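You operate a simulated robot arm through the tools that you are given. There is no shell and no other tool. Be economical: measure what you need, move in short steps, check, and stop when the job is done.

You run a simulated two-armed robot. Do the job below in one go: nothing can be reset, and whatever is moved stays where it is left.

TASK
Fetch the short pestle and stand it on the blue plate. Fetch the blue small bowl from the top of the road side table and set it on the bay four. Shut the door two. Fetch the card from the road side counter and set it on the low shelf of the bench. Put the brown spoon from the top of the short grey table on the bay one. Take the glass from the top of the short grey table and leave it on the shelf of the crate stand. Take the green sponge and leave it on the top of the long grey table. Take the orange from the flap top of the green table and leave it on the top of the grey table. Take the thin roll and leave it on the top shelf of the steel stand. Push the table drawer shut. Take the lid off the basket on the top of the road side table and lay it down there. Put the cup on the top of the road side table away on the top tier of the rack. Take the tin marked "502" from the top of the long shelf and leave it on the plate on the top of the road side table. Pull the narrow drawer open. Do these in any order. Set down upright: short pestle, card, glass, thin roll, cup.

Only the result counts: the job must be done as asked and must still hold three seconds after the hand-in. Knocking over, shifting, dropping, spilling or breaking anything else fails it. Lids that push on must go on centred and level and be pressed home; caps that screw on are set level and turned clockwise until they are tight.

THE ROBOT
Two 7-joint arms with two-finger parallel grippers on one trunk, on a base that drives. Base frame: it is fixed to the floor where the robot stands at the start and does not move with it; the origin is under the middle of the robot, x ahead of it, y to its left, z up; the surface under the hand at the start is at about z = 0.78. Lengths are in m, angles in degrees, forces in N, time in s.
The left shoulder is at the start at [0.05, 0.165, 1.105], the right one opposite. With the tool pointing down near the work surface each hand reaches from about 0.22 to 0.7 m from the robot's upright axis, wherever it stands, measured 20 degrees to its own side. Places, roughly: basket (10x10x9 cm) [0.5, -0.2, 0.8]; bay four (21x27 cm) [1.32, -3.5, 0.92]; bay one (21x27 cm) [2.04, -3.5, 0.92]; blue plate (17x17x2 cm) [1.3, -1.7, 0.4]; card [0.5, 0.75, 0.75]; cup (7x7x10 cm) [0.5, 0.4, 0.8]; door two [0.5, 1.6, 1.1]; glass (7x7x11 cm) [3.5, -3.7, 0.8]; green sponge (8x5x4 cm) [3.8, -3.7, 1.2]; low shelf of the bench (60x20 cm) [2.88, 1.6, 0.18]; narrow drawer [0.6, 1, 0.7]; orange (7x6x6 cm) [4.7, -3.3, 0.7]; plate (19x19x3 cm) [0.6, -0.3, 0.8]; shelf of the crate stand [3.2, -2, 0.2]; short pestle (4x4x10 cm) [0.5, 0, 0.8]; small bowl [0.5, 0, 0.75]; spoon [2.75, -3.75, 0.75]; table drawer [1.6, 0, 0.7]; thin roll (6x6x10 cm) [5.1, -3.3, 0.7]; tin [1.25, 2, 1.25]; top of the grey table [1.4, -1.9, 0.8]; top of the long grey table [0.2, -3.7, 0.8]; top shelf of the steel stand [4, -3.8, 1.2]; top tier of the rack (36x16 cm) [6.98, 1.9, 1.16]. Payload 3.91 kg a hand.
The TCP of each hand is the grasp point between the finger pads, 0.03 m short of the fingertips. In the tool frame z runs along the fingers and y along their closing line. The gripper opens to 0.11 m. The fingers are 0.02 m wide and 0.01 m thick; the gripper's body (0.048 by 0.112 m) begins 0.055 m behind the TCP.
Orientation is told as [roll, pitch, yaw] about the base's x, y, z axes, in that order, counted from this pose: with the fingers straight down and closing along the base's y, the tool's x points along the base's -x, its y along +y and its z along -z.

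THE INTERFACE
- The arms move only by the tool servo_tool. It takes "left_plan", "right_plan" or both (then of equal length, played together; a hand with none holds still); each is a list that holds one entry, the list of rows, each a list of 7 numbers: the shift along the tool's x, y, z in m, then the turn, a rotation vector about the tool's x, y, z in degrees, then the finger opening in m, from 0 to 0.11. In form: [[[dx, dy, dz, ax, ay, az, grip], ...]]. A call has 1 to 10 rows; each row is the pose to reach, as a shift and turn from the pose commanded when the call began, along the tool's axes at that moment. Rows are played at 5 a second. More than 0.05 m and 8.6 degrees between two rows, or a gripper value outside its range, and nothing of the call is played. Where a pose cannot be reached the arm comes as near as it can. A force on the tool above 40 N (or 10 N above the force at the start of the call, whichever is more), or a blocked arm, ends the call early, and 0.2 s more pass. Each finger travels about 0.045 m/s and halts on what it meets, pressing with about 31 N; the grip force reading is that of the motor and also rises with nothing between the fingers. The clock runs only during rows and for 0.2 s after the last one: add rows that repeat a pose to give the fingers time. It gives the time, the measured TCP pose, the force on the tool (base axes), the opening and the grip force at its end, in the units of the frame above (readings bear some noise), with the torque about the TCP (base axes, N m) and any sound that the robot's microphone picked up.
- Cameras (640 x 400 px; columns grow to the right, rows downward): "scene" is now at [0.1129, 0.0271, 1.2704]; the picture's right is [0.33, -0.95, 0.00], its down [-0.59, -0.20, -0.78] and it looks along [0.74, 0.26, -0.62] (base axes); focal length 214 px, centre (320, 200). "left" rides on the left gripper at [0.073, -0.017, -0.103] in its tool frame; the picture's right is [0.23, 0.97, 0.00], its down [-0.76, 0.18, -0.62] and it looks along [-0.61, 0.14, 0.78] (tool axes); focal length 222 px, centre (320, 200). "right" rides on the right gripper at [0.072, 0.017, -0.103] in its tool frame; the picture's right is [-0.23, 0.97, 0.00], its down [-0.76, -0.18, -0.62] and it looks along [-0.61, -0.14, 0.78] (tool axes); focal length 222 px, centre (320, 200). There is no depth. A picture from a camera that has moved, and an enlarged one, comes with that camera's place and axes in the base frame and with its lens.
- snapshot(camera): a new picture of that camera. No time passes.
- lift_body(by): slides the trunk up (or, below 0, down) by that many m; the arms and the scene camera ride with it, the base frame stays. It gives what a move gives, with no picture.
- drive_base(legs): drives the robot by 1 to 6 legs, each [ahead, left, turn to the left] in m, m and degrees, along the robot's own axes; the way and the turn of a leg run together, so that a leg with both is an arc; at most 1.5 m and 180 degrees a leg. The arms and the cameras ride along, it lands a little off, and it stops where it bumps. It gives what a move gives.
- pan_tilt(pan, tilt): turns the head with the scene camera to pan (to the left, within 80 degrees either way) and tilt (down, from -29 to 69), counted from straight ahead of the robot. It gives what a move gives.
- inspect(camera, box): a new picture of the part [left, top, right, bottom] of that camera's present view, enlarged. No time passes.
- close_job(): hands the job in; it is judged then, once.

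Go step by step. Nothing tells you exact positions but the pictures and the camera data: compare them with the known pose of the tool, close in by small moves and look again before you grip or let go. The budget is 567 turns and 370 pictures, counting those below and the enlarged ones. Unless the task says otherwise, let go and move clear before handing in.

The tools are called after "Request:" as a command line: name --argument value ..., lists and objects as JSON in quotes. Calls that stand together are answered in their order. servo_tool: Moves the arms, as the interface text tells. Its arguments: {"type":"object","properties":{"left_plan":{"type":"array"},"right_plan":{"type":"array"}},"required":[]} The other tools are called the same way: lift_body (by) slides the trunk up or down; drive_base (legs) drives the base; pan_tilt (pan, tilt) turns the head that bears the scene camera; snapshot (camera) takes a picture; inspect (camera, box) takes an enlarged picture of a part of a camera's view; close_job () hands the job in.

At the start:

```text
time: 0.0
left_tool_pos: [0.422, 0.3964, 1.1337]
left_ee_rot: [0.1, 0.0, 0.1]
left_ft_force: [0.3, 0.7, -1.0]
left_ft_torque: [0.01, 0.0, -0.01]
left_grip_width: 0.11
left_grip_force: 0.1
right_tool_pos: [0.4849, -0.0231, 1.0779]
right_ee_rot: [0.0, -0.1, 0.1]
right_ft_force: [0.5, 0.1, 0.3]
right_ft_torque: [0.01, 0.01, -0.02]
right_grip_width: 0.1099
right_grip_force: 0.0
trunk travel left (down, up): [-0.325, 0.178]
robot x, y, heading: [-0.0012, -0.0019, 0.3]
head pan, tilt: [19.0, 38.4]
```

scene: 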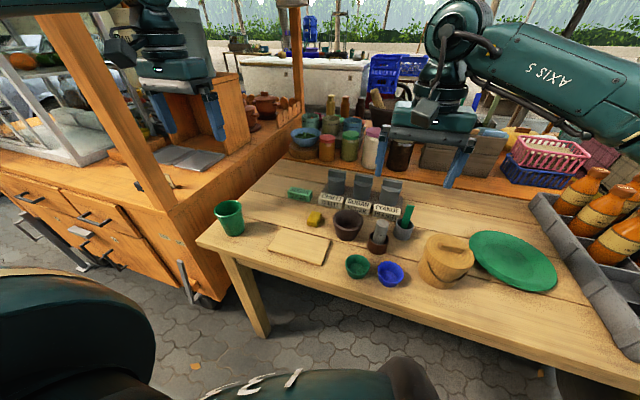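
right: 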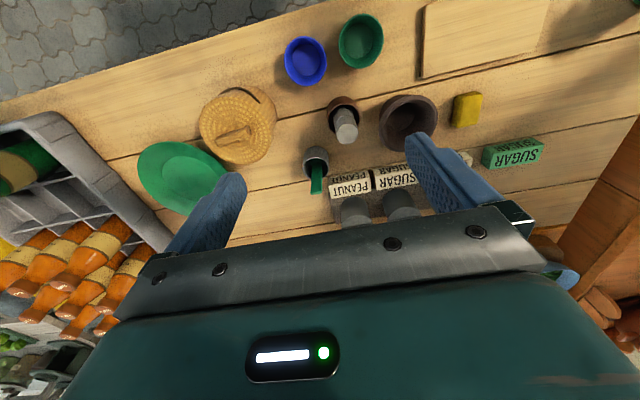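
left: 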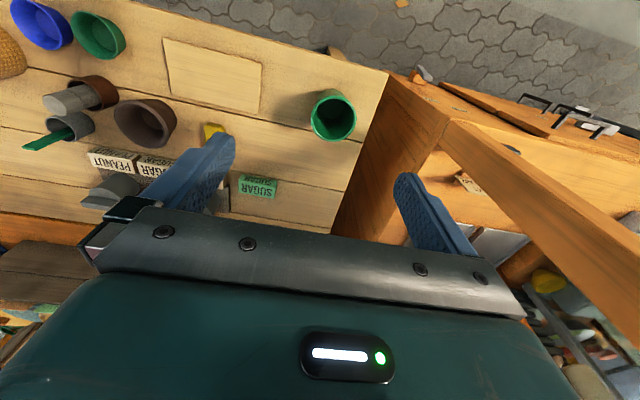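

I see the road side table ahead with the cup, bowls, mortars, basket and plate, and the cart (counter) on the left. First I survey the surroundings with the head camera.

Request:
pan_tilt --pan -10 --tilt 40

Request:
snapshot --camera "scene"

Request:
pan_tilt --pan 70 --tilt 25

Request:
snapshot --camera "scene"

Request:
pan_tilt --pan -70 --tilt 20

Request:
snapshot --camera "scene"

Request:
pan_tilt --pan 0 --tilt 5

Request:
snapshot --camera "scene"

```text
time: 0.9
left_tool_pos: [0.4214, 0.3965, 1.1322]
left_ee_rot: [0.0, 0.0, 0.1]
left_ft_force: [0.1, 1.1, 0.8]
left_ft_torque: [0.02, -0.03, 0.02]
left_grip_width: 0.1101
left_grip_force: 0.0
right_tool_pos: [0.4844, -0.023, 1.0783]
right_ee_rot: [0.0, 0.0, 0.1]
right_ft_force: [0.5, 0.5, 0.3]
right_ft_torque: [-0.04, 0.01, -0.01]
right_grip_width: 0.1102
right_grip_force: 0.1
trunk travel left (down, up): [-0.325, 0.178]
robot x, y, heading: [-0.0015, 0.0017, 0.2]
head pan, tilt: [-10.0, 40.0]
```

```text
366 pictures are left
camera scene: at [0.1152, -0.0157, 1.268], right [-0.17, -0.98, 0.0], down [-0.63, 0.11, -0.77], along [0.75, -0.13, -0.64], focal length 214 px, centre (320, 200)
```

scene: 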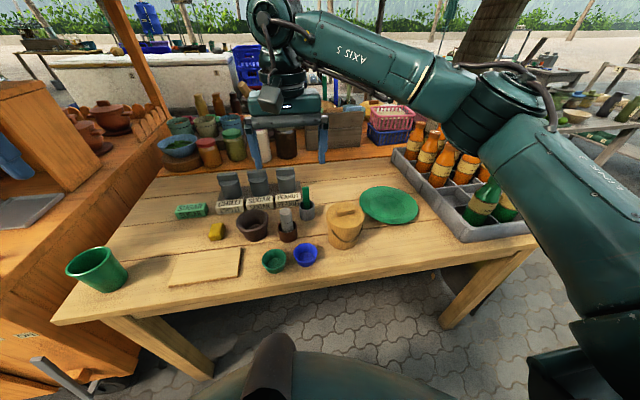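

```text
time: 2.5
left_tool_pos: [0.4222, 0.3974, 1.1326]
left_ee_rot: [0.0, 0.1, 0.1]
left_ft_force: [-0.7, -0.2, -0.2]
left_ft_torque: [-0.04, 0.02, -0.01]
left_grip_width: 0.1097
left_grip_force: 0.1
right_tool_pos: [0.4834, -0.0227, 1.0775]
right_ee_rot: [0.1, 0.0, 0.1]
right_ft_force: [0.6, 0.1, 0.4]
right_ft_torque: [0.0, 0.0, -0.01]
right_grip_width: 0.1099
right_grip_force: 0.2
trunk travel left (down, up): [-0.325, 0.178]
robot x, y, heading: [-0.0042, 0.0008, 0.1]
head pan, tilt: [70.0, 25.0]
```

```text
365 pictures are left
camera scene: at [0.0631, 0.0856, 1.2913], right [0.94, -0.34, 0.0], down [-0.14, -0.4, -0.91], along [0.31, 0.85, -0.42], focal length 214 px, centre (320, 200)
```

scene: 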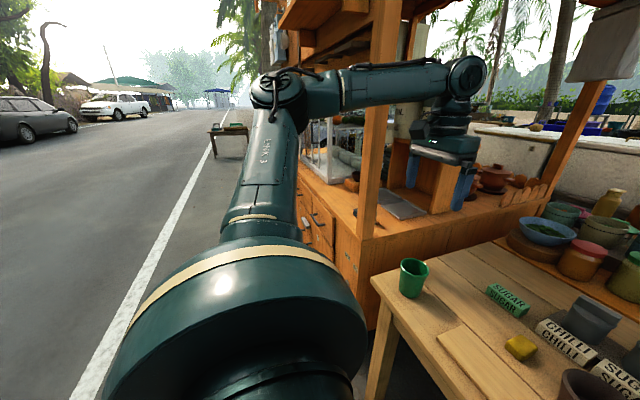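

```text
time: 4.7
left_tool_pos: [0.4221, 0.3966, 1.1325]
left_ee_rot: [0.0, 0.0, 0.0]
left_ft_force: [0.1, -0.2, -0.9]
left_ft_torque: [0.0, -0.01, 0.01]
left_grip_width: 0.11
left_grip_force: 0.2
right_tool_pos: [0.4841, -0.0229, 1.0773]
right_ee_rot: [-0.1, -0.1, 0.0]
right_ft_force: [-0.1, 0.1, 0.0]
right_ft_torque: [0.03, 0.03, 0.03]
right_grip_width: 0.1101
right_grip_force: 0.0
trunk travel left (down, up): [-0.325, 0.178]
robot x, y, heading: [0.0015, -0.0025, -0.0]
head pan, tilt: [-70.0, 20.0]
```

```text
364 pictures are left
camera scene: at [0.0634, -0.0885, 1.2994], right [-0.94, -0.34, 0.0], down [-0.12, 0.32, -0.94], along [0.32, -0.88, -0.34], focal length 214 px, centre (320, 200)
```

scene: 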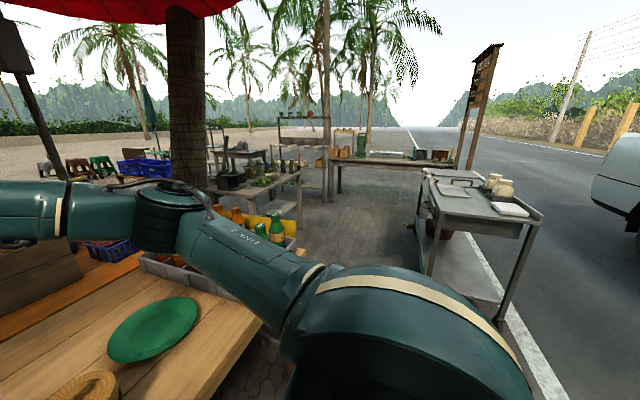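

```text
time: 6.1
left_tool_pos: [0.4203, 0.3947, 1.1313]
left_ee_rot: [0.0, 0.0, 0.2]
left_ft_force: [-0.3, -0.8, 1.2]
left_ft_torque: [-0.01, 0.04, 0.02]
left_grip_width: 0.1099
left_grip_force: 0.0
right_tool_pos: [0.4837, -0.0226, 1.0779]
right_ee_rot: [0.0, 0.0, 0.0]
right_ft_force: [0.2, -0.5, -0.1]
right_ft_torque: [0.03, 0.0, -0.01]
right_grip_width: 0.1102
right_grip_force: 0.2
trunk travel left (down, up): [-0.325, 0.178]
robot x, y, heading: [0.0006, 0.0017, 0.0]
head pan, tilt: [0.0, 5.0]
```

```text
363 pictures are left
camera scene: at [0.1233, -0.0011, 1.3237], right [0.0, -1.0, 0.0], down [-0.09, 0.0, -1.0], along [1.0, 0.0, -0.09], focal length 214 px, centre (320, 200)
```

scene: 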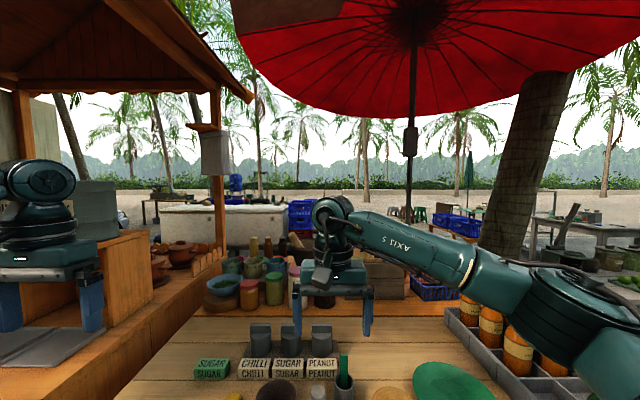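

The layout is clear enough; I look closely at the near table objects first.

Request:
pan_tilt --pan 0 --tilt 55

Request:
inspect --camera "scene" --box '[200, 50, 480, 225]'

Request:
inspect --camera "right" --box '[130, 0, 450, 200]'

```text
time: 7.3
left_tool_pos: [0.4213, 0.3959, 1.1327]
left_ee_rot: [0.1, 0.1, 0.0]
left_ft_force: [-0.1, -0.1, -0.4]
left_ft_torque: [0.02, 0.01, -0.01]
left_grip_width: 0.1097
left_grip_force: 0.0
right_tool_pos: [0.4828, -0.0228, 1.0775]
right_ee_rot: [0.1, -0.1, -0.1]
right_ft_force: [-0.5, -0.2, -0.2]
right_ft_torque: [0.01, 0.0, 0.0]
right_grip_width: 0.1101
right_grip_force: 0.1
trunk travel left (down, up): [-0.325, 0.178]
robot x, y, heading: [-0.0004, -0.0013, -0.1]
head pan, tilt: [0.0, 55.0]
```

```text
2.29 times, centred on (340, 138) of scene
camera zoom: at [0.1036, -0.001, 1.2474], right [0.0, -1.0, 0.0], down [-0.82, 0.0, -0.57], along [0.57, 0.0, -0.82], focal length 490 px, centre (274, 343)
```

zoom: 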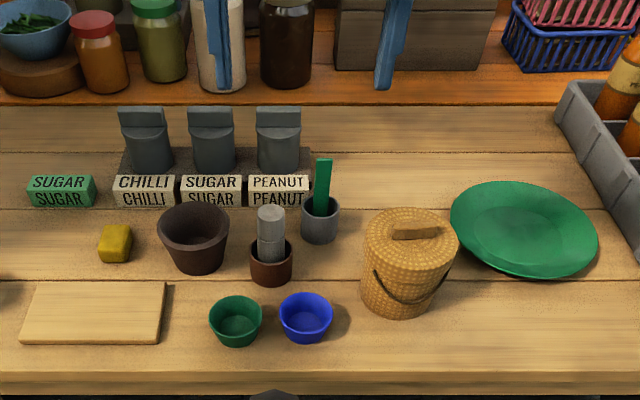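

```text
2.00 times, centred on (290, 100) of right
camera zoom: at [0.411, -0.006, 1.1808], right [0.23, 0.97, 0.0], down [0.76, -0.18, 0.62], along [0.61, -0.14, -0.78], focal length 444 px, centre (380, 400)
```

zoom: 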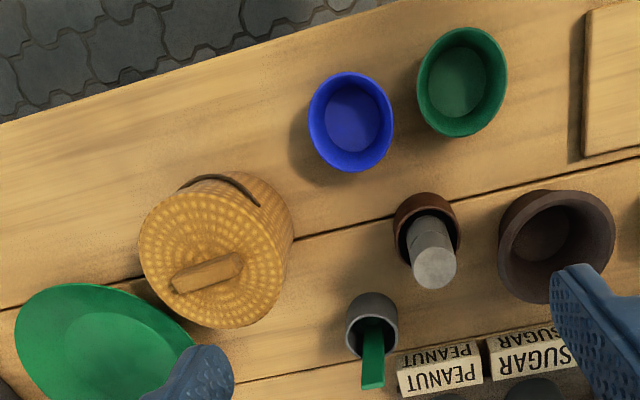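

Pestle (grey in the small brown mortar), bowls, basket with lid handle running along y at about [0.505,-0.153,0.88]. I move the right hand over the lid with a 90° turn.

Request:
servo_tool --right_plan '[[[-0.002, -0.013, 0.0, 0, 0, -8.5, 0.11], [-0.004, -0.026, 0.0, 0, 0, -17, 0.11], [-0.006, -0.039, 0.0, 0, 0, -25.5, 0.11], [-0.008, -0.052, 0.01, 0, 0, -34, 0.11], [-0.011, -0.065, 0.02, 0, 0, -42.5, 0.11], [-0.013, -0.078, 0.03, 0, 0, -51, 0.09], [-0.015, -0.091, 0.04, 0, 0, -59.5, 0.08], [-0.018, -0.104, 0.05, 0, 0, -68, 0.07], [-0.02, -0.117, 0.06, 0, 0, -76.5, 0.06], [-0.022, -0.13, 0.07, 0, 0, -85, 0.06]]]'

Request:
snapshot --camera "right"

Request:
snapshot --camera "scene"

```text
time: 9.5
left_tool_pos: [0.4221, 0.3971, 1.1312]
left_ee_rot: [-0.1, 0.0, 0.1]
left_ft_force: [-0.2, 0.1, -0.1]
left_ft_torque: [0.02, 0.0, 0.02]
left_grip_width: 0.1102
left_grip_force: 0.0
right_tool_pos: [0.3881, -0.0694, 1.0399]
right_ee_rot: [0.0, 0.0, 76.7]
right_ft_force: [0.0, 0.0, 0.6]
right_ft_torque: [-0.01, -0.02, 0.04]
right_grip_width: 0.0597
right_grip_force: 0.1
right hand out of reach, approached as far as the arm can: row 7, 8, 9, 10
trunk travel left (down, up): [-0.325, 0.178]
robot x, y, heading: [-0.0004, -0.0002, -0.1]
head pan, tilt: [0.0, 55.0]
```

```text
360 pictures are left
camera right: at [0.3542, -0.1372, 1.143], right [-0.9, 0.44, 0.0], down [0.35, 0.7, 0.62], along [0.28, 0.56, -0.78], focal length 222 px, centre (320, 200)
```

right: 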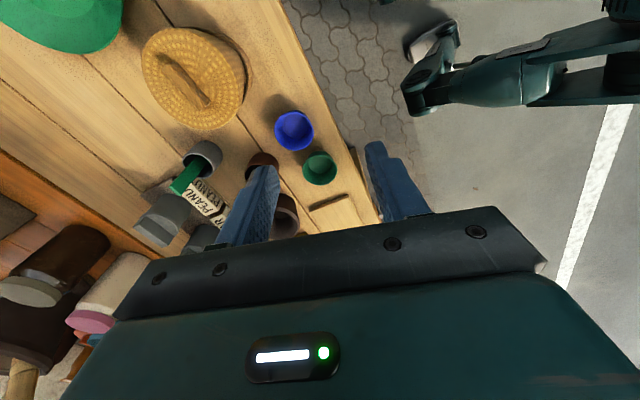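

```text
359 pictures are left
camera scene: at [0.1043, 0.0008, 1.2472], right [0.0, -1.0, 0.0], down [-0.82, 0.0, -0.57], along [0.57, 0.0, -0.82], focal length 214 px, centre (320, 200)
```

scene: 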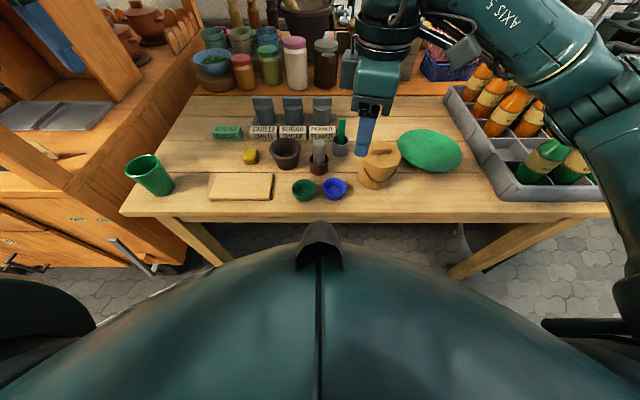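

The +90° turn is outside the arm's range, so I turn the other way.

Request:
servo_tool --right_plan '[[[-0.004, -0.008, -0.005, 0, 0, 8.5, 0.06], [-0.008, -0.016, -0.01, 0, 0, 17, 0.06], [-0.012, -0.024, -0.015, 0, 0, 25.5, 0.06], [-0.016, -0.032, -0.02, 0, 0, 34, 0.06], [-0.02, -0.04, -0.025, 0, 0, 42.5, 0.06], [-0.024, -0.048, -0.03, 0, 0, 51, 0.06], [-0.028, -0.056, -0.03, 0, 0, 59.5, 0.06], [-0.032, -0.064, -0.03, 0, 0, 68, 0.06], [-0.036, -0.072, -0.03, 0, 0, 76.5, 0.06], [-0.038, -0.073, -0.03, 0, 0, 85, 0.06]]]'

```text
time: 11.7
left_tool_pos: [0.4211, 0.3958, 1.1328]
left_ee_rot: [0.0, -0.1, 0.0]
left_ft_force: [0.0, -0.5, -0.7]
left_ft_torque: [-0.01, -0.02, -0.01]
left_grip_width: 0.1101
left_grip_force: 0.0
right_tool_pos: [0.4678, -0.0511, 1.0701]
right_ee_rot: [0.0, 0.0, -8.6]
right_ft_force: [0.4, -0.5, -0.6]
right_ft_torque: [-0.01, 0.0, 0.01]
right_grip_width: 0.0598
right_grip_force: 0.0
trunk travel left (down, up): [-0.325, 0.178]
robot x, y, heading: [0.0003, -0.002, -0.1]
head pan, tilt: [0.0, 55.0]
```

Request:
servo_tool --right_plan '[[[-0.005, -0.01, 0.0, 0, 0, 8.5, 0.06], [-0.01, -0.02, 0.0, 0, 0, 17, 0.06], [-0.015, -0.03, 0.0, 0, 0, 25.5, 0.06], [-0.02, -0.04, 0.0, 0, 0, 34, 0.06], [-0.025, -0.05, 0.01, 0, 0, 42.5, 0.06], [-0.03, -0.06, 0.02, 0, 0, 51, 0.06], [-0.035, -0.07, 0.03, 0, 0, 59.5, 0.06], [-0.04, -0.08, 0.04, 0, 0, 68, 0.06], [-0.046, -0.09, 0.05, 0, 0, 76.5, 0.06], [-0.052, -0.095, 0.06, 0, 0, 81.5, 0.06]]]'

Request:
snapshot --camera "right"

Request:
inspect --camera "scene" --box '[280, 80, 480, 205]'

```text
time: 13.9
left_tool_pos: [0.4215, 0.3957, 1.1332]
left_ee_rot: [0.0, 0.1, 0.1]
left_ft_force: [-0.3, -0.1, 0.5]
left_ft_torque: [-0.02, 0.02, -0.01]
left_grip_width: 0.1101
left_grip_force: 0.1
right_tool_pos: [0.5047, -0.1539, 1.0103]
right_ee_rot: [0.2, 0.2, -90.1]
right_ft_force: [-0.6, 0.4, -0.3]
right_ft_torque: [0.0, -0.04, 0.01]
right_grip_width: 0.06
right_grip_force: 0.1
trunk travel left (down, up): [-0.325, 0.178]
robot x, y, heading: [-0.003, 0.0023, 0.0]
head pan, tilt: [0.0, 55.0]
```

```text
358 pictures are left
camera right: at [0.5213, -0.0814, 1.1134], right [0.97, -0.23, 0.0], down [-0.18, -0.76, 0.62], along [-0.14, -0.6, -0.78], focal length 222 px, centre (320, 200)
```

right: 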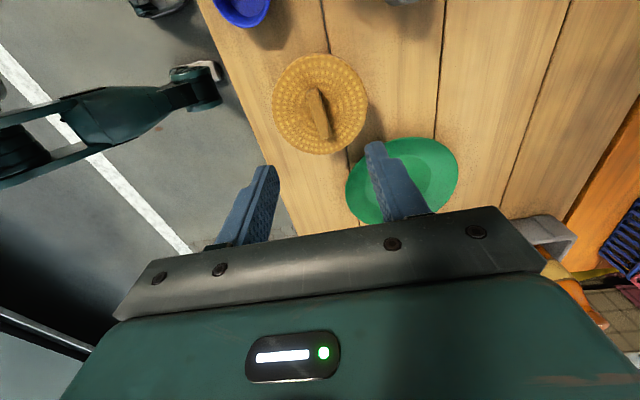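

```text
3.20 times, centred on (380, 142) of scene
camera zoom: at [0.1037, -0.0011, 1.2473], right [0.0, -1.0, 0.0], down [-0.82, 0.0, -0.57], along [0.57, 0.0, -0.82], focal length 686 px, centre (128, 384)
```

zoom: 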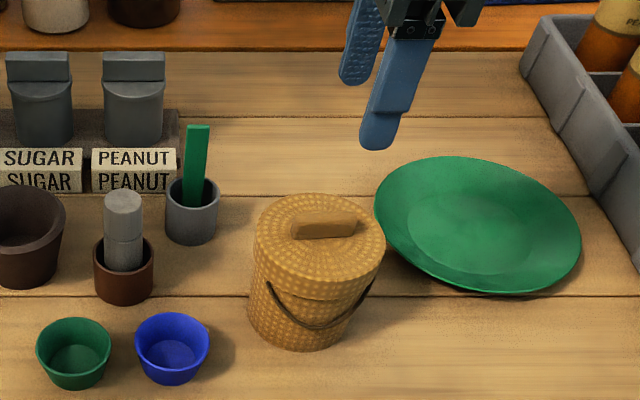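

Request:
inspect --camera "right" --box '[260, 40, 380, 160]'

```text
3.33 times, centred on (320, 100) of right
camera zoom: at [0.5213, -0.0814, 1.1134], right [0.97, -0.23, 0.0], down [-0.18, -0.76, 0.62], along [-0.14, -0.6, -0.78], focal length 740 px, centre (320, 533)
```

zoom: 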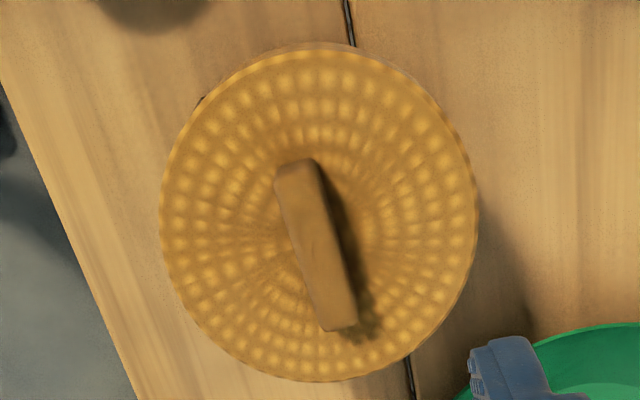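

Request:
servo_tool --right_plan '[[[0.001, 0.001, 0.03, 0, 0, -4, 0.05], [0.002, 0.001, 0.06, 0, 0, -8, 0.05], [0.002, 0.001, 0.08, 0, 0, -8, 0.05], [0.002, 0.001, 0.095, 0, 0, -8, 0.05], [0.002, 0.001, 0.105, 0, 0, -8, 0.05]]]'

Request:
inspect --camera "scene" --box '[320, 120, 440, 195]'

Request:
snapshot --camera "right"

```text
time: 15.1
left_tool_pos: [0.4206, 0.3963, 1.1331]
left_ee_rot: [0.1, -0.1, 0.3]
left_ft_force: [0.1, -0.4, -0.1]
left_ft_torque: [0.0, 0.0, -0.02]
left_grip_width: 0.1101
left_grip_force: 0.0
right_tool_pos: [0.506, -0.1498, 0.9061]
right_ee_rot: [0.2, 0.0, -81.9]
right_ft_force: [-0.4, 0.4, 5.1]
right_ft_torque: [-0.08, 0.1, 0.05]
right_grip_width: 0.05
right_grip_force: 0.3
trunk travel left (down, up): [-0.325, 0.178]
robot x, y, heading: [-0.0022, 0.0015, -0.1]
head pan, tilt: [0.0, 55.0]
```

```text
5.33 times, centred on (380, 158) of scene
camera zoom: at [0.1031, -0.001, 1.2475], right [0.0, -1.0, 0.0], down [-0.82, 0.0, -0.57], along [0.57, 0.0, -0.82], focal length 1144 px, centre (0, 427)
```

zoom: 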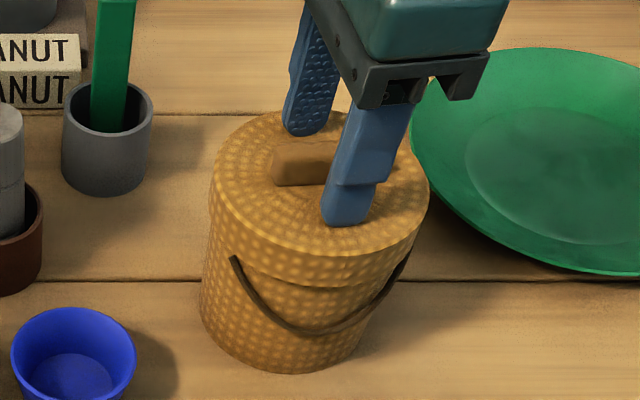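

```text
354 pictures are left
camera right: at [0.5121, -0.0767, 1.0085], right [1.0, -0.09, 0.0], down [-0.07, -0.78, 0.62], along [-0.05, -0.62, -0.78], focal length 222 px, centre (320, 200)
```

right: 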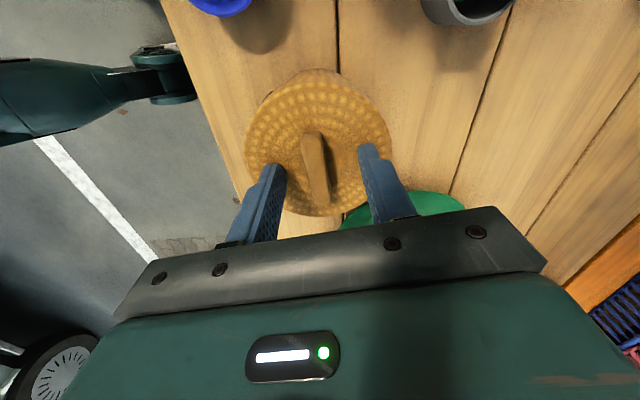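

Request:
servo_tool --right_plan '[[[0, 0, -0.003, 0, 0, 0, 0.05], [0.009, 0, -0.003, 0, 0, 0, 0.05], [0.009, 0, -0.003, 0, 0, 0, 0.03], [0.009, 0, -0.003, 0, 0, 0, 0.01], [0.009, 0, -0.003, 0, 0, 0, 0.0], [0.009, 0, -0.003, 0, 0, 0, 0.0], [0.009, 0, -0.003, 0, 0, 0, 0.0]]]'

Request:
inspect --camera "scene" --box '[320, 120, 440, 195]'

```text
time: 16.7
left_tool_pos: [0.4215, 0.3966, 1.133]
left_ee_rot: [0.0, 0.0, 0.2]
left_ft_force: [1.0, 0.0, 0.7]
left_ft_torque: [0.0, 0.02, 0.01]
left_grip_width: 0.1099
left_grip_force: 0.0
right_tool_pos: [0.5055, -0.1417, 0.9062]
right_ee_rot: [0.1, 0.1, -81.9]
right_ft_force: [-0.5, 0.4, -0.2]
right_ft_torque: [-0.01, 0.01, 0.01]
right_grip_width: 0.0117
right_grip_force: 31.1
trunk travel left (down, up): [-0.325, 0.178]
robot x, y, heading: [-0.0033, 0.0029, 0.0]
head pan, tilt: [0.0, 55.0]
```

```text
5.33 times, centred on (380, 158) of scene
camera zoom: at [0.1036, -0.001, 1.2473], right [0.0, -1.0, 0.0], down [-0.82, 0.0, -0.57], along [0.57, 0.0, -0.82], focal length 1144 px, centre (0, 427)
```

zoom: 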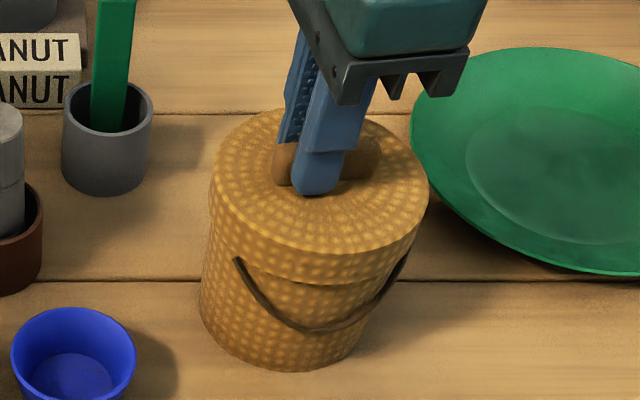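

Handle gripped (1.2 cm). Lift.

Request:
servo_tool --right_plan '[[[0, 0, -0.01, 0, 0, 0, 0.0], [0, 0, -0.02, 0, 0, 0, 0.0], [0, 0, -0.04, 0, 0, 0, 0.0], [0, 0, -0.06, 0, 0, 0, 0.0], [0, 0, -0.09, 0, 0, 0, 0.0]]]'

Request:
snapshot --camera "scene"

```text
time: 17.9
left_tool_pos: [0.4208, 0.3964, 1.1321]
left_ee_rot: [0.0, 0.0, 0.1]
left_ft_force: [-0.5, 0.2, -0.1]
left_ft_torque: [-0.03, -0.02, 0.0]
left_grip_width: 0.1101
left_grip_force: 0.1
right_tool_pos: [0.505, -0.142, 0.9978]
right_ee_rot: [0.1, 0.1, -81.9]
right_ft_force: [-0.5, 0.4, -1.4]
right_ft_torque: [0.03, 0.0, -0.04]
right_grip_width: 0.0115
right_grip_force: 31.3
trunk travel left (down, up): [-0.325, 0.178]
robot x, y, heading: [0.0001, -0.0022, -0.0]
head pan, tilt: [0.0, 55.0]
```

```text
352 pictures are left
camera scene: at [0.1035, -0.0009, 1.2473], right [0.0, -1.0, 0.0], down [-0.82, 0.0, -0.57], along [0.57, 0.0, -0.82], focal length 214 px, centre (320, 200)
```

scene: 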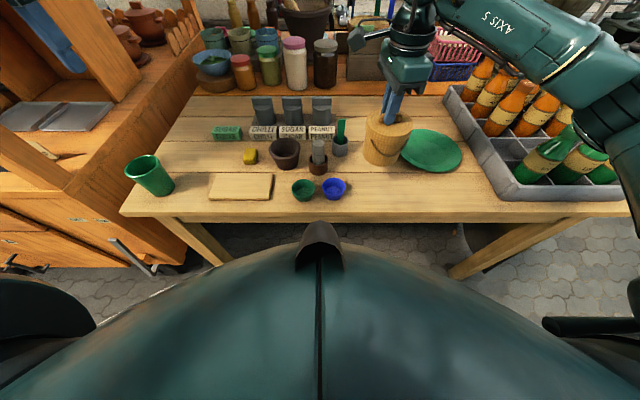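

Request:
inspect --camera "scene" --box '[320, 90, 480, 190]'

```text
4.00 times, centred on (400, 140) of scene
camera zoom: at [0.1035, -0.0009, 1.2473], right [0.0, -1.0, 0.0], down [-0.82, 0.0, -0.57], along [0.57, 0.0, -0.82], focal length 858 px, centre (0, 440)
```

zoom: 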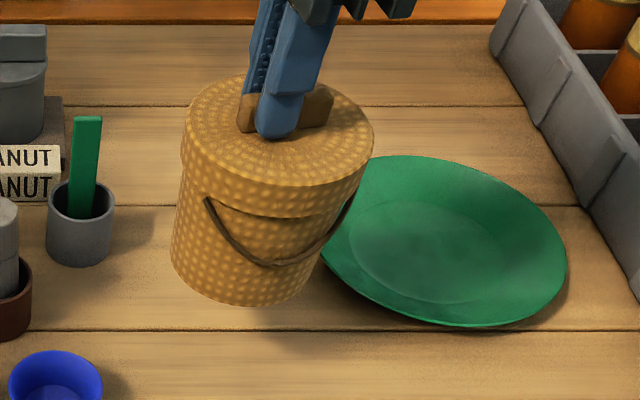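

The lid is a tight push-fit: the whole basket came along. I set it back, keep the right grip, and will hold the basket body with the left hand.

Request:
servo_tool --right_plan '[[[0, 0, 0.03, 0, 0, 0, 0.0], [0, 0, 0.06, 0, 0, 0, 0.0], [0, 0, 0.075, 0, 0, 0, 0.0], [0, 0, 0.085, 0, 0, 0, 0.0], [0, 0, 0.0905, 0, 0, 0, 0.0]]]'

Request:
inspect --camera "scene" --box '[320, 110, 440, 195]'

```text
time: 19.1
left_tool_pos: [0.421, 0.396, 1.1331]
left_ee_rot: [0.0, 0.1, 0.1]
left_ft_force: [0.1, 0.8, -0.6]
left_ft_torque: [0.02, 0.04, 0.02]
left_grip_width: 0.1099
left_grip_force: 0.1
right_tool_pos: [0.5041, -0.1427, 0.9079]
right_ee_rot: [0.1, 0.2, -81.9]
right_ft_force: [0.5, 1.1, 0.7]
right_ft_torque: [-0.02, 0.01, 0.02]
right_grip_width: 0.0118
right_grip_force: 30.7
trunk travel left (down, up): [-0.325, 0.178]
robot x, y, heading: [0.0058, 0.0032, -0.1]
head pan, tilt: [0.0, 55.0]
```

```text
4.71 times, centred on (380, 152) of scene
camera zoom: at [0.1036, -0.001, 1.2474], right [0.0, -1.0, 0.0], down [-0.82, 0.0, -0.57], along [0.57, 0.0, -0.82], focal length 1009 px, centre (38, 424)
```

zoom: 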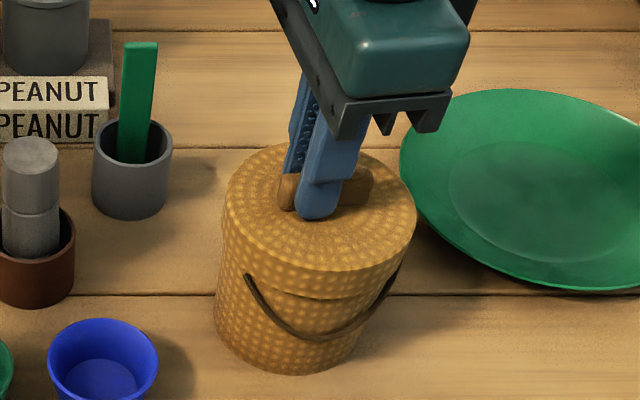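

I lift slightly, back the base 0.15 m for left-arm room, and set the basket back on the same spot.

Request:
servo_tool --right_plan '[[[0, 0, -0.02, 0, 0, 0, 0.0], [0, 0, -0.06, 0, 0, 0, 0.0], [0, 0, -0.1, 0, 0, 0, 0.0]]]'

Request:
drive_base --legs '[[-0.15, 0, 0]]'

```text
time: 19.9
left_tool_pos: [0.4211, 0.397, 1.1337]
left_ee_rot: [0.0, 0.0, 0.1]
left_ft_force: [-0.3, -0.2, -1.4]
left_ft_torque: [-0.02, 0.01, 0.03]
left_grip_width: 0.1099
left_grip_force: 0.3
right_tool_pos: [0.5048, -0.1402, 1.0065]
right_ee_rot: [0.0, 0.1, -81.9]
right_ft_force: [0.4, -0.7, -1.2]
right_ft_torque: [0.02, 0.01, 0.0]
right_grip_width: 0.0116
right_grip_force: 30.9
trunk travel left (down, up): [-0.325, 0.178]
robot x, y, heading: [0.0047, 0.0001, -0.0]
head pan, tilt: [0.0, 55.0]
```

```text
time: 21.3
left_tool_pos: [0.2729, 0.3956, 1.1319]
left_ee_rot: [0.0, -0.1, 0.0]
left_ft_force: [0.6, 0.2, -0.2]
left_ft_torque: [0.0, -0.02, 0.01]
left_grip_width: 0.11
left_grip_force: 0.0
right_tool_pos: [0.3548, -0.1416, 1.0067]
right_ee_rot: [0.1, 0.2, -82.0]
right_ft_force: [0.4, 0.5, -1.2]
right_ft_torque: [0.03, -0.02, 0.03]
right_grip_width: 0.0116
right_grip_force: 31.2
trunk travel left (down, up): [-0.325, 0.178]
robot x, y, heading: [-0.1461, -0.0032, -0.3]
head pan, tilt: [0.0, 55.0]
```

Request:
servo_tool --right_plan '[[[-0.005, 0.036, 0, 0, 0, 0, 0.0], [-0.01, 0.072, 0, 0, 0, 0, 0.0], [-0.015, 0.108, 0, 0, 0, 0, 0.0], [-0.0212, 0.1475, 0, 0, 0, 0, 0.0], [-0.0212, 0.1475, 0.03, 0, 0, 0, 0.0], [-0.0212, 0.1475, 0.06, 0, 0, 0, 0.0], [-0.0212, 0.1475, 0.085, 0, 0, 0, 0.0], [-0.0212, 0.1475, 0.0995, 0, 0, 0, 0.0]]]' --left_plan '[[[-0.011, -0.03, 0.016, 0, -7.5, 0, 0.11], [-0.022, -0.06, 0.032, 0, -15, 0, 0.11], [-0.033, -0.09, 0.048, 0, -22.5, 0, 0.11], [-0.044, -0.12, 0.064, 0, -30, 0, 0.11], [-0.055, -0.15, 0.08, 0, -37.5, 0, 0.11], [-0.066, -0.18, 0.096, 0, -45, 0, 0.11], [-0.077, -0.21, 0.112, 0, -52.5, 0, 0.11], [-0.087, -0.245, 0.13, 0, -60, 0, 0.11]]]'

Request:
snapshot --camera "scene"

Request:
snapshot --camera "left"

```text
time: 23.1
left_tool_pos: [0.3583, 0.1508, 1.0031]
left_ee_rot: [-0.1, -60.1, 0.0]
left_ft_force: [-0.5, 0.7, 0.1]
left_ft_torque: [0.01, -0.01, 0.01]
left_grip_width: 0.1101
left_grip_force: 0.0
right_tool_pos: [0.5048, -0.1422, 0.9077]
right_ee_rot: [0.3, 0.2, -82.1]
right_ft_force: [0.1, -0.3, 0.4]
right_ft_torque: [-0.04, -0.04, 0.05]
right_grip_width: 0.0116
right_grip_force: 30.7
right hand out of reach, approached as far as the arm can: row 4, 5
trunk travel left (down, up): [-0.325, 0.178]
robot x, y, heading: [-0.1468, 0.003, 0.1]
head pan, tilt: [0.0, 55.0]
```

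```text
349 pictures are left
camera scene: at [-0.0459, -0.0007, 1.2474], right [0.0, -1.0, 0.0], down [-0.82, 0.0, -0.57], along [0.57, 0.0, -0.82], focal length 214 px, centre (320, 200)
```

scene: 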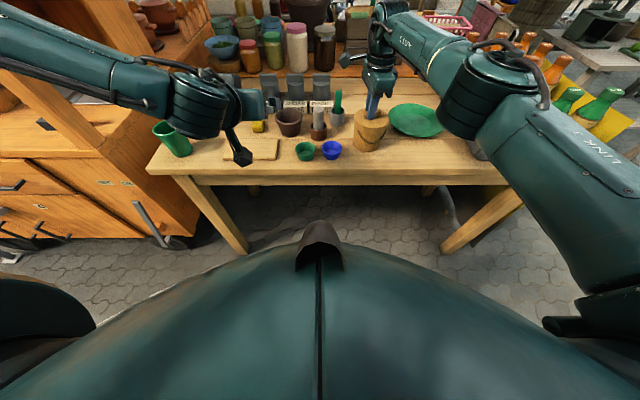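

```text
348 pictures are left
camera left: at [0.2328, 0.132, 0.9912], right [-0.11, 0.97, -0.2], down [-0.16, 0.18, 0.97], along [0.98, 0.14, 0.14], focal length 222 px, centre (320, 200)
```

left: 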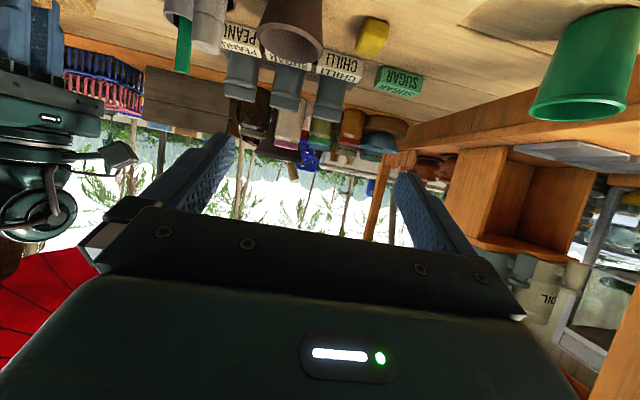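

Request:
servo_tool --left_plan '[[[0.0, -0.04, 0.0, 0, 0, 0, 0.11], [0.0, -0.08, 0.0, 0, 0, 0, 0.11], [0.01, -0.12, 0.006, 0, 0, 0, 0.11], [0.025, -0.16, 0.014, 0, 0, 0, 0.11], [0.04, -0.2, 0.022, 0, 0, 0, 0.11], [0.055, -0.24, 0.03, 0, 0, 0, 0.11], [0.07, -0.275, 0.038, 0, 0, 0, 0.11], [0.0907, -0.302, 0.049, 0, 0, 0, 0.11]]]'

Request:
snapshot --camera "scene"

Request:
snapshot --camera "left"

```text
time: 24.9
left_tool_pos: [0.3381, 0.1021, 1.0107]
left_ee_rot: [0.0, -60.0, 0.0]
left_ft_force: [-0.1, 0.5, -0.6]
left_ft_torque: [-0.04, 0.0, 0.06]
left_grip_width: 0.1099
left_grip_force: 0.1
left hand out of reach, approached as far as the arm can: row 2, 3, 4, 5, 6, 7, 8
right_tool_pos: [0.5028, -0.1428, 0.9074]
right_ee_rot: [0.0, 0.2, -82.0]
right_ft_force: [-0.6, 0.3, 0.8]
right_ft_torque: [0.0, 0.04, 0.01]
right_grip_width: 0.0116
right_grip_force: 30.5
trunk travel left (down, up): [-0.325, 0.178]
robot x, y, heading: [-0.1513, -0.001, 0.0]
head pan, tilt: [0.0, 55.0]
```

```text
347 pictures are left
camera scene: at [-0.0461, -0.001, 1.2473], right [0.0, -1.0, 0.0], down [-0.82, 0.0, -0.57], along [0.57, 0.0, -0.82], focal length 214 px, centre (320, 200)
```

scene: 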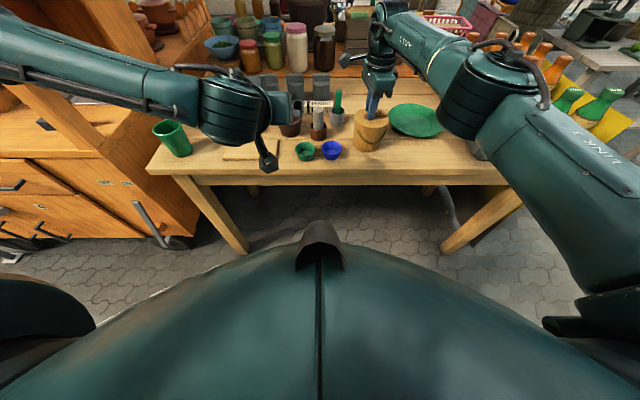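

```text
346 pictures are left
camera left: at [0.2119, 0.0839, 0.9977], right [-0.11, 0.97, -0.2], down [-0.16, 0.18, 0.97], along [0.98, 0.14, 0.14], focal length 222 px, centre (320, 200)
```

left: 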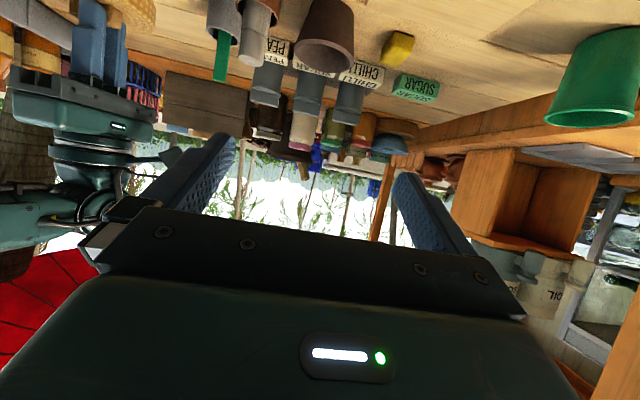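

The left hand needs a yawed approach; I turn it about 40° to the right and approach over the bowl.

Request:
servo_tool --left_plan '[[[0.0, 0.0, 0.0, 5.8, 0, 3.3, 0.11], [0.0, 0.0, 0.0, 11.5, 0, 6.7, 0.11], [0.01, -0.02, 0.01, 17.3, 0, 10, 0.11], [0.02, -0.05, 0.03, 23.1, 0, 13.3, 0.11], [0.03, -0.09, 0.05, 28.8, 0, 16.7, 0.11], [0.04, -0.12, 0.065, 34.6, 0, 20, 0.11], [0.048, -0.152, 0.076, 34.6, 0, 20, 0.11]]]'

Request:
snapshot --camera "scene"

```text
time: 26.5
left_tool_pos: [0.3584, 0.0282, 0.9631]
left_ee_rot: [0.1, -59.9, -40.2]
left_ft_force: [0.2, 0.5, 0.1]
left_ft_torque: [0.01, 0.01, 0.01]
left_grip_width: 0.11
left_grip_force: 0.1
left hand out of reach, approached as far as the arm can: row 5, 6, 7
right_tool_pos: [0.5043, -0.142, 0.9075]
right_ee_rot: [0.1, 0.2, -82.0]
right_ft_force: [0.7, -0.7, 0.6]
right_ft_torque: [-0.06, 0.01, -0.01]
right_grip_width: 0.0114
right_grip_force: 31.4
trunk travel left (down, up): [-0.325, 0.178]
robot x, y, heading: [-0.1482, -0.0016, -0.1]
head pan, tilt: [0.0, 55.0]
```

```text
345 pictures are left
camera scene: at [-0.0461, -0.001, 1.2473], right [0.0, -1.0, 0.0], down [-0.82, 0.0, -0.57], along [0.57, 0.0, -0.82], focal length 214 px, centre (320, 200)
```

scene: 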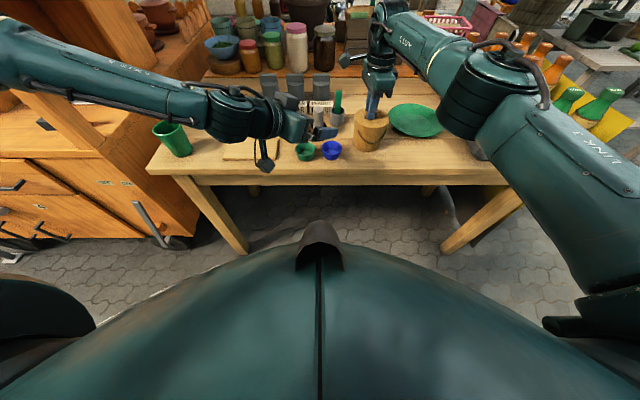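

Left reach is joint-limited here. I release the handle, lift both hands clear, and shift the base to the right so the basket is centred.

Request:
servo_tool --right_plan '[[[0, 0, 0, 0, 0, 0, 0.02], [0, 0, 0, 0, 0, 0, 0.04], [0, 0, 0, 0, 0, 0, 0.05], [0, 0, -0.03, 0, 0, 0, 0.05], [0, 0, -0.07, 0, 0, 0, 0.05], [0, 0, -0.11, 0, 0, 0, 0.05]]]' --left_plan '[[[0, 0, -0.03, 0, 0, 0, 0.11], [0, 0, -0.05, 0, 0, 0, 0.11], [-0.02, 0, -0.06, 0, 0, 0, 0.11], [-0.04, 0.03, -0.06, 0, 0, 0, 0.11], [-0.07, 0.05, -0.06, 0, 0, 0, 0.11], [-0.1, 0.05, -0.06, 0, 0, 0, 0.11]]]'

Request:
drive_base --legs '[[0.0, -0.28, 0]]'

Request:
snapshot --camera "scene"

```text
time: 27.9
left_tool_pos: [0.3905, 0.069, 1.0798]
left_ee_rot: [-0.1, -60.1, -40.0]
left_ft_force: [0.0, -0.5, -1.0]
left_ft_torque: [-0.03, 0.01, 0.03]
left_grip_width: 0.11
left_grip_force: 0.0
right_tool_pos: [0.4967, -0.1437, 1.0176]
right_ee_rot: [0.1, 0.0, -82.1]
right_ft_force: [0.0, 0.6, 0.3]
right_ft_torque: [-0.03, 0.02, 0.02]
right_grip_width: 0.0501
right_grip_force: 0.0
right hand out of reach, approached as far as the arm can: row 6
trunk travel left (down, up): [-0.325, 0.178]
robot x, y, heading: [-0.1463, -0.0003, -0.0]
head pan, tilt: [0.0, 55.0]
```

```text
time: 30.9
left_tool_pos: [0.3893, -0.2114, 1.079]
left_ee_rot: [0.1, -60.0, -40.1]
left_ft_force: [-0.6, -0.4, -0.3]
left_ft_torque: [0.01, 0.03, -0.03]
left_grip_width: 0.1098
left_grip_force: 0.1
right_tool_pos: [0.4951, -0.4258, 1.0172]
right_ee_rot: [0.1, 0.2, -82.1]
right_ft_force: [-0.7, -0.3, -0.8]
right_ft_torque: [0.03, 0.01, 0.01]
right_grip_width: 0.0501
right_grip_force: 0.1
trunk travel left (down, up): [-0.325, 0.178]
robot x, y, heading: [-0.1501, -0.2764, -0.1]
head pan, tilt: [0.0, 55.0]
```

```text
344 pictures are left
camera scene: at [-0.0466, -0.2808, 1.2473], right [0.0, -1.0, 0.0], down [-0.82, 0.0, -0.57], along [0.57, 0.0, -0.82], focal length 214 px, centre (320, 200)
```

scene: 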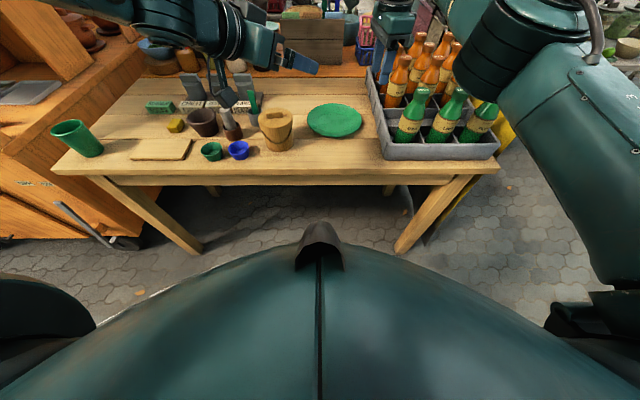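

Request:
servo_tool --left_plan '[[[0.003, 0.038, 0.014, -5.8, 0, -3.3, 0.11], [0.006, 0.076, 0.028, -11.6, 0, -6.6, 0.11], [0.009, 0.113, 0.042, -17.3, 0, -10, 0.11], [0.009, 0.113, 0.042, -17.3, 0, -10, 0.11]]]'

Request:
snapshot --camera "scene"

Request:
snapshot --camera "right"

```text
time: 31.9
left_tool_pos: [0.4868, -0.146, 1.0499]
left_ee_rot: [0.0, -60.0, -20.0]
left_ft_force: [-0.4, 1.3, -0.3]
left_ft_torque: [-0.03, 0.02, 0.0]
left_grip_width: 0.1103
left_grip_force: 0.0
right_tool_pos: [0.4958, -0.4258, 1.0184]
right_ee_rot: [0.1, 0.2, -82.0]
right_ft_force: [-0.3, 0.3, 0.1]
right_ft_torque: [0.0, 0.04, 0.02]
right_grip_width: 0.05
right_grip_force: 0.1
trunk travel left (down, up): [-0.325, 0.178]
robot x, y, heading: [-0.153, -0.2783, -0.0]
head pan, tilt: [0.0, 55.0]
```

```text
343 pictures are left
camera scene: at [-0.0468, -0.2807, 1.2474], right [0.0, -1.0, 0.0], down [-0.82, 0.0, -0.57], along [0.57, 0.0, -0.82], focal length 214 px, centre (320, 200)
```

scene: 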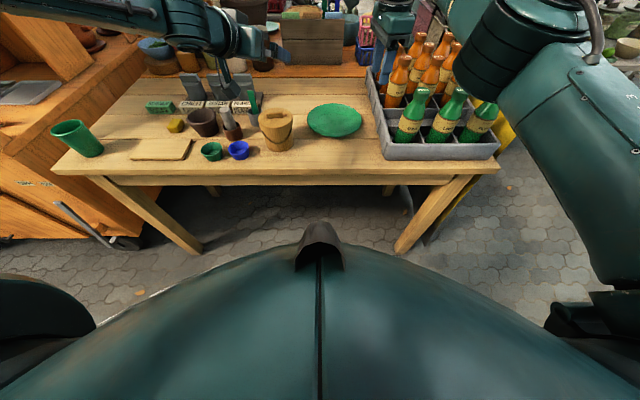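

```text
342 pictures are left
camera right: at [0.5016, -0.3514, 1.1209], right [1.0, -0.09, 0.0], down [-0.07, -0.78, 0.62], along [-0.06, -0.62, -0.78], focal length 222 px, centre (320, 200)
```

right: 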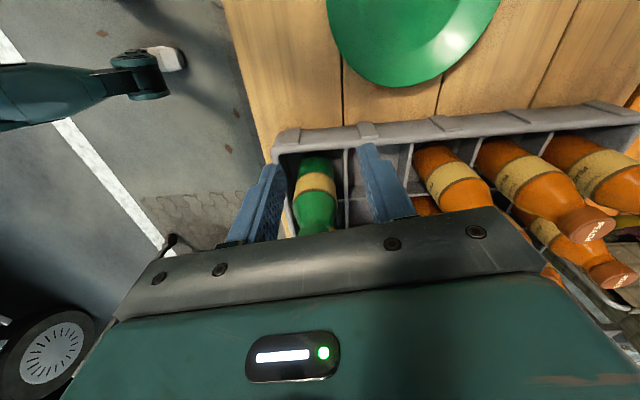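

Request:
servo_tool --left_plan '[[[0.03, 0.0, 0.0173, 0, 0, 0, 0.11], [0.06, 0, 0.0346, 0, 0, 0, 0.11], [0.09, 0, 0.052, 0, 0, 0, 0.11], [0.11, 0, 0.0635, 0, 0, 0, 0.11]]]'

Request:
inspect --camera "scene" --box '[200, 60, 360, 160]'

Request:
snapshot --camera "left"

```text
time: 32.9
left_tool_pos: [0.4739, -0.1317, 0.9339]
left_ee_rot: [0.1, -59.9, -20.1]
left_ft_force: [0.5, 0.2, -0.3]
left_ft_torque: [0.0, -0.02, -0.02]
left_grip_width: 0.11
left_grip_force: 0.1
left hand out of reach, approached as far as the arm can: row 3, 4
right_tool_pos: [0.4958, -0.4256, 1.0177]
right_ee_rot: [0.0, 0.1, -82.1]
right_ft_force: [0.8, 0.3, 0.2]
right_ft_torque: [0.02, -0.04, -0.04]
right_grip_width: 0.05
right_grip_force: 0.0
trunk travel left (down, up): [-0.325, 0.178]
robot x, y, heading: [-0.1511, -0.2791, -0.2]
head pan, tilt: [0.0, 55.0]
```

```text
4.00 times, centred on (280, 110) of scene
camera zoom: at [-0.0466, -0.2807, 1.2473], right [0.0, -1.0, 0.0], down [-0.82, 0.0, -0.57], along [0.57, 0.0, -0.82], focal length 858 px, centre (480, 560)
```

zoom: 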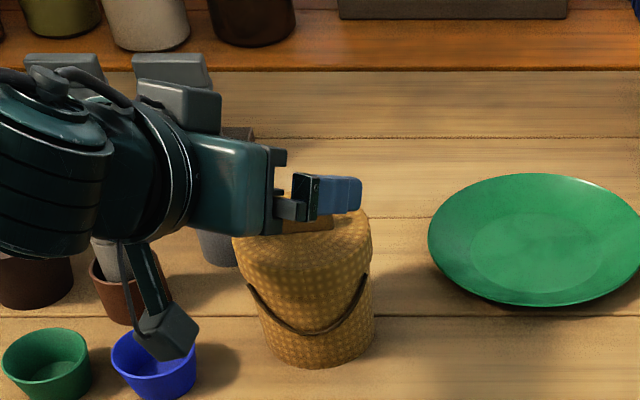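

```text
340 pictures are left
camera left: at [0.3494, -0.106, 0.923], right [0.23, 0.95, -0.2], down [-0.09, 0.22, 0.97], along [0.97, -0.2, 0.13], focal length 222 px, centre (320, 200)
```

left: 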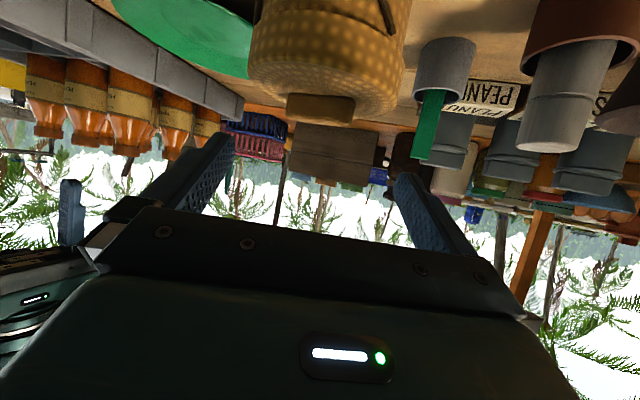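

The left can't go lower in this tilt, but lowering the trunk will carry it straight down. First I park the right hand away and re-aim the left.

Request:
servo_tool --right_plan '[[[0.04, 0, 0, 0, 0, 0, 0.05], [0.06, -0.04, 0, 0, 0, 0, 0.05], [0.065, -0.08, -0.02, 0, 0, 0, 0.05], [0.07, -0.11, -0.05, 0, 0, 0, 0.05], [0.071, -0.1485, -0.08, 0, 0, 0, 0.05]]]' --left_plan '[[[-0.01, -0.004, 0.004, 0, 0, 0, 0.11], [-0.0173, -0.0081, 0.0081, 0, 0, 0, 0.11], [-0.0173, -0.0081, 0.0081, 0, 0, 0, 0.11], [-0.0173, -0.0081, 0.0081, 0, 0, 0, 0.11], [-0.0173, -0.0081, 0.0081, 0, 0, 0, 0.11]]]'

Request:
lift_body --by -0.03

Request:
inspect --camera "scene" --box '[200, 60, 360, 160]'

Request:
snapshot --camera "left"

```text
time: 34.1
left_tool_pos: [0.4811, -0.14, 0.9514]
left_ee_rot: [0.1, -60.0, -20.2]
left_ft_force: [0.2, 0.4, -0.2]
left_ft_torque: [0.02, -0.01, -0.03]
left_grip_width: 0.1101
left_grip_force: 0.2
left hand out of reach, approached as far as the arm can: row 1, 2, 3, 4, 5
right_tool_pos: [0.3368, -0.3749, 1.0982]
right_ee_rot: [0.1, 0.1, -82.1]
right_ft_force: [0.1, 0.2, 0.5]
right_ft_torque: [-0.01, -0.01, 0.01]
right_grip_width: 0.0501
right_grip_force: 0.1
trunk travel left (down, up): [-0.325, 0.178]
robot x, y, heading: [-0.1525, -0.2755, -0.2]
head pan, tilt: [0.0, 55.0]
```

```text
time: 34.9
left_tool_pos: [0.481, -0.1399, 0.9216]
left_ee_rot: [0.0, -59.9, -20.1]
left_ft_force: [0.9, 0.1, 0.2]
left_ft_torque: [0.01, 0.01, -0.01]
left_grip_width: 0.1102
left_grip_force: 0.1
right_tool_pos: [0.3387, -0.3738, 1.0666]
right_ee_rot: [0.1, 0.2, -82.1]
right_ft_force: [-1.0, -0.9, 1.1]
right_ft_torque: [0.04, 0.01, 0.0]
right_grip_width: 0.05
right_grip_force: 0.1
trunk travel left (down, up): [-0.295, 0.208]
robot x, y, heading: [-0.1503, -0.279, 0.2]
head pan, tilt: [0.0, 55.0]
```

```text
4.00 times, centred on (280, 110) of scene
camera zoom: at [-0.0468, -0.2807, 1.2173], right [0.0, -1.0, 0.0], down [-0.82, 0.0, -0.57], along [0.57, 0.0, -0.82], focal length 858 px, centre (480, 560)
```

zoom: 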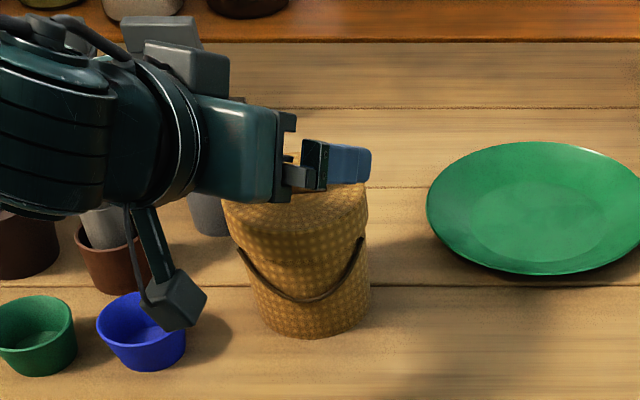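

```text
338 pictures are left
camera left: at [0.3561, -0.1134, 0.9092], right [0.23, 0.95, -0.2], down [-0.09, 0.22, 0.97], along [0.97, -0.2, 0.14], focal length 222 px, centre (320, 200)
```

left: 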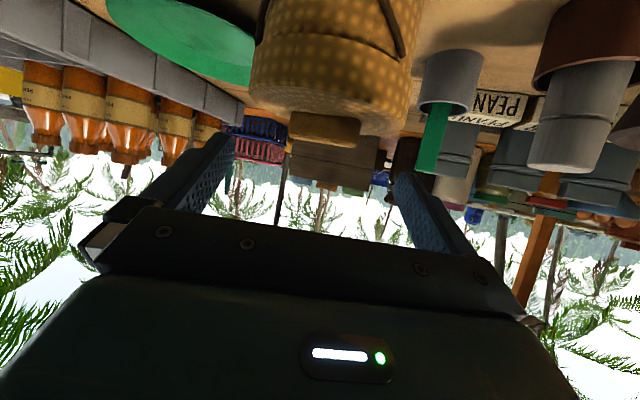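

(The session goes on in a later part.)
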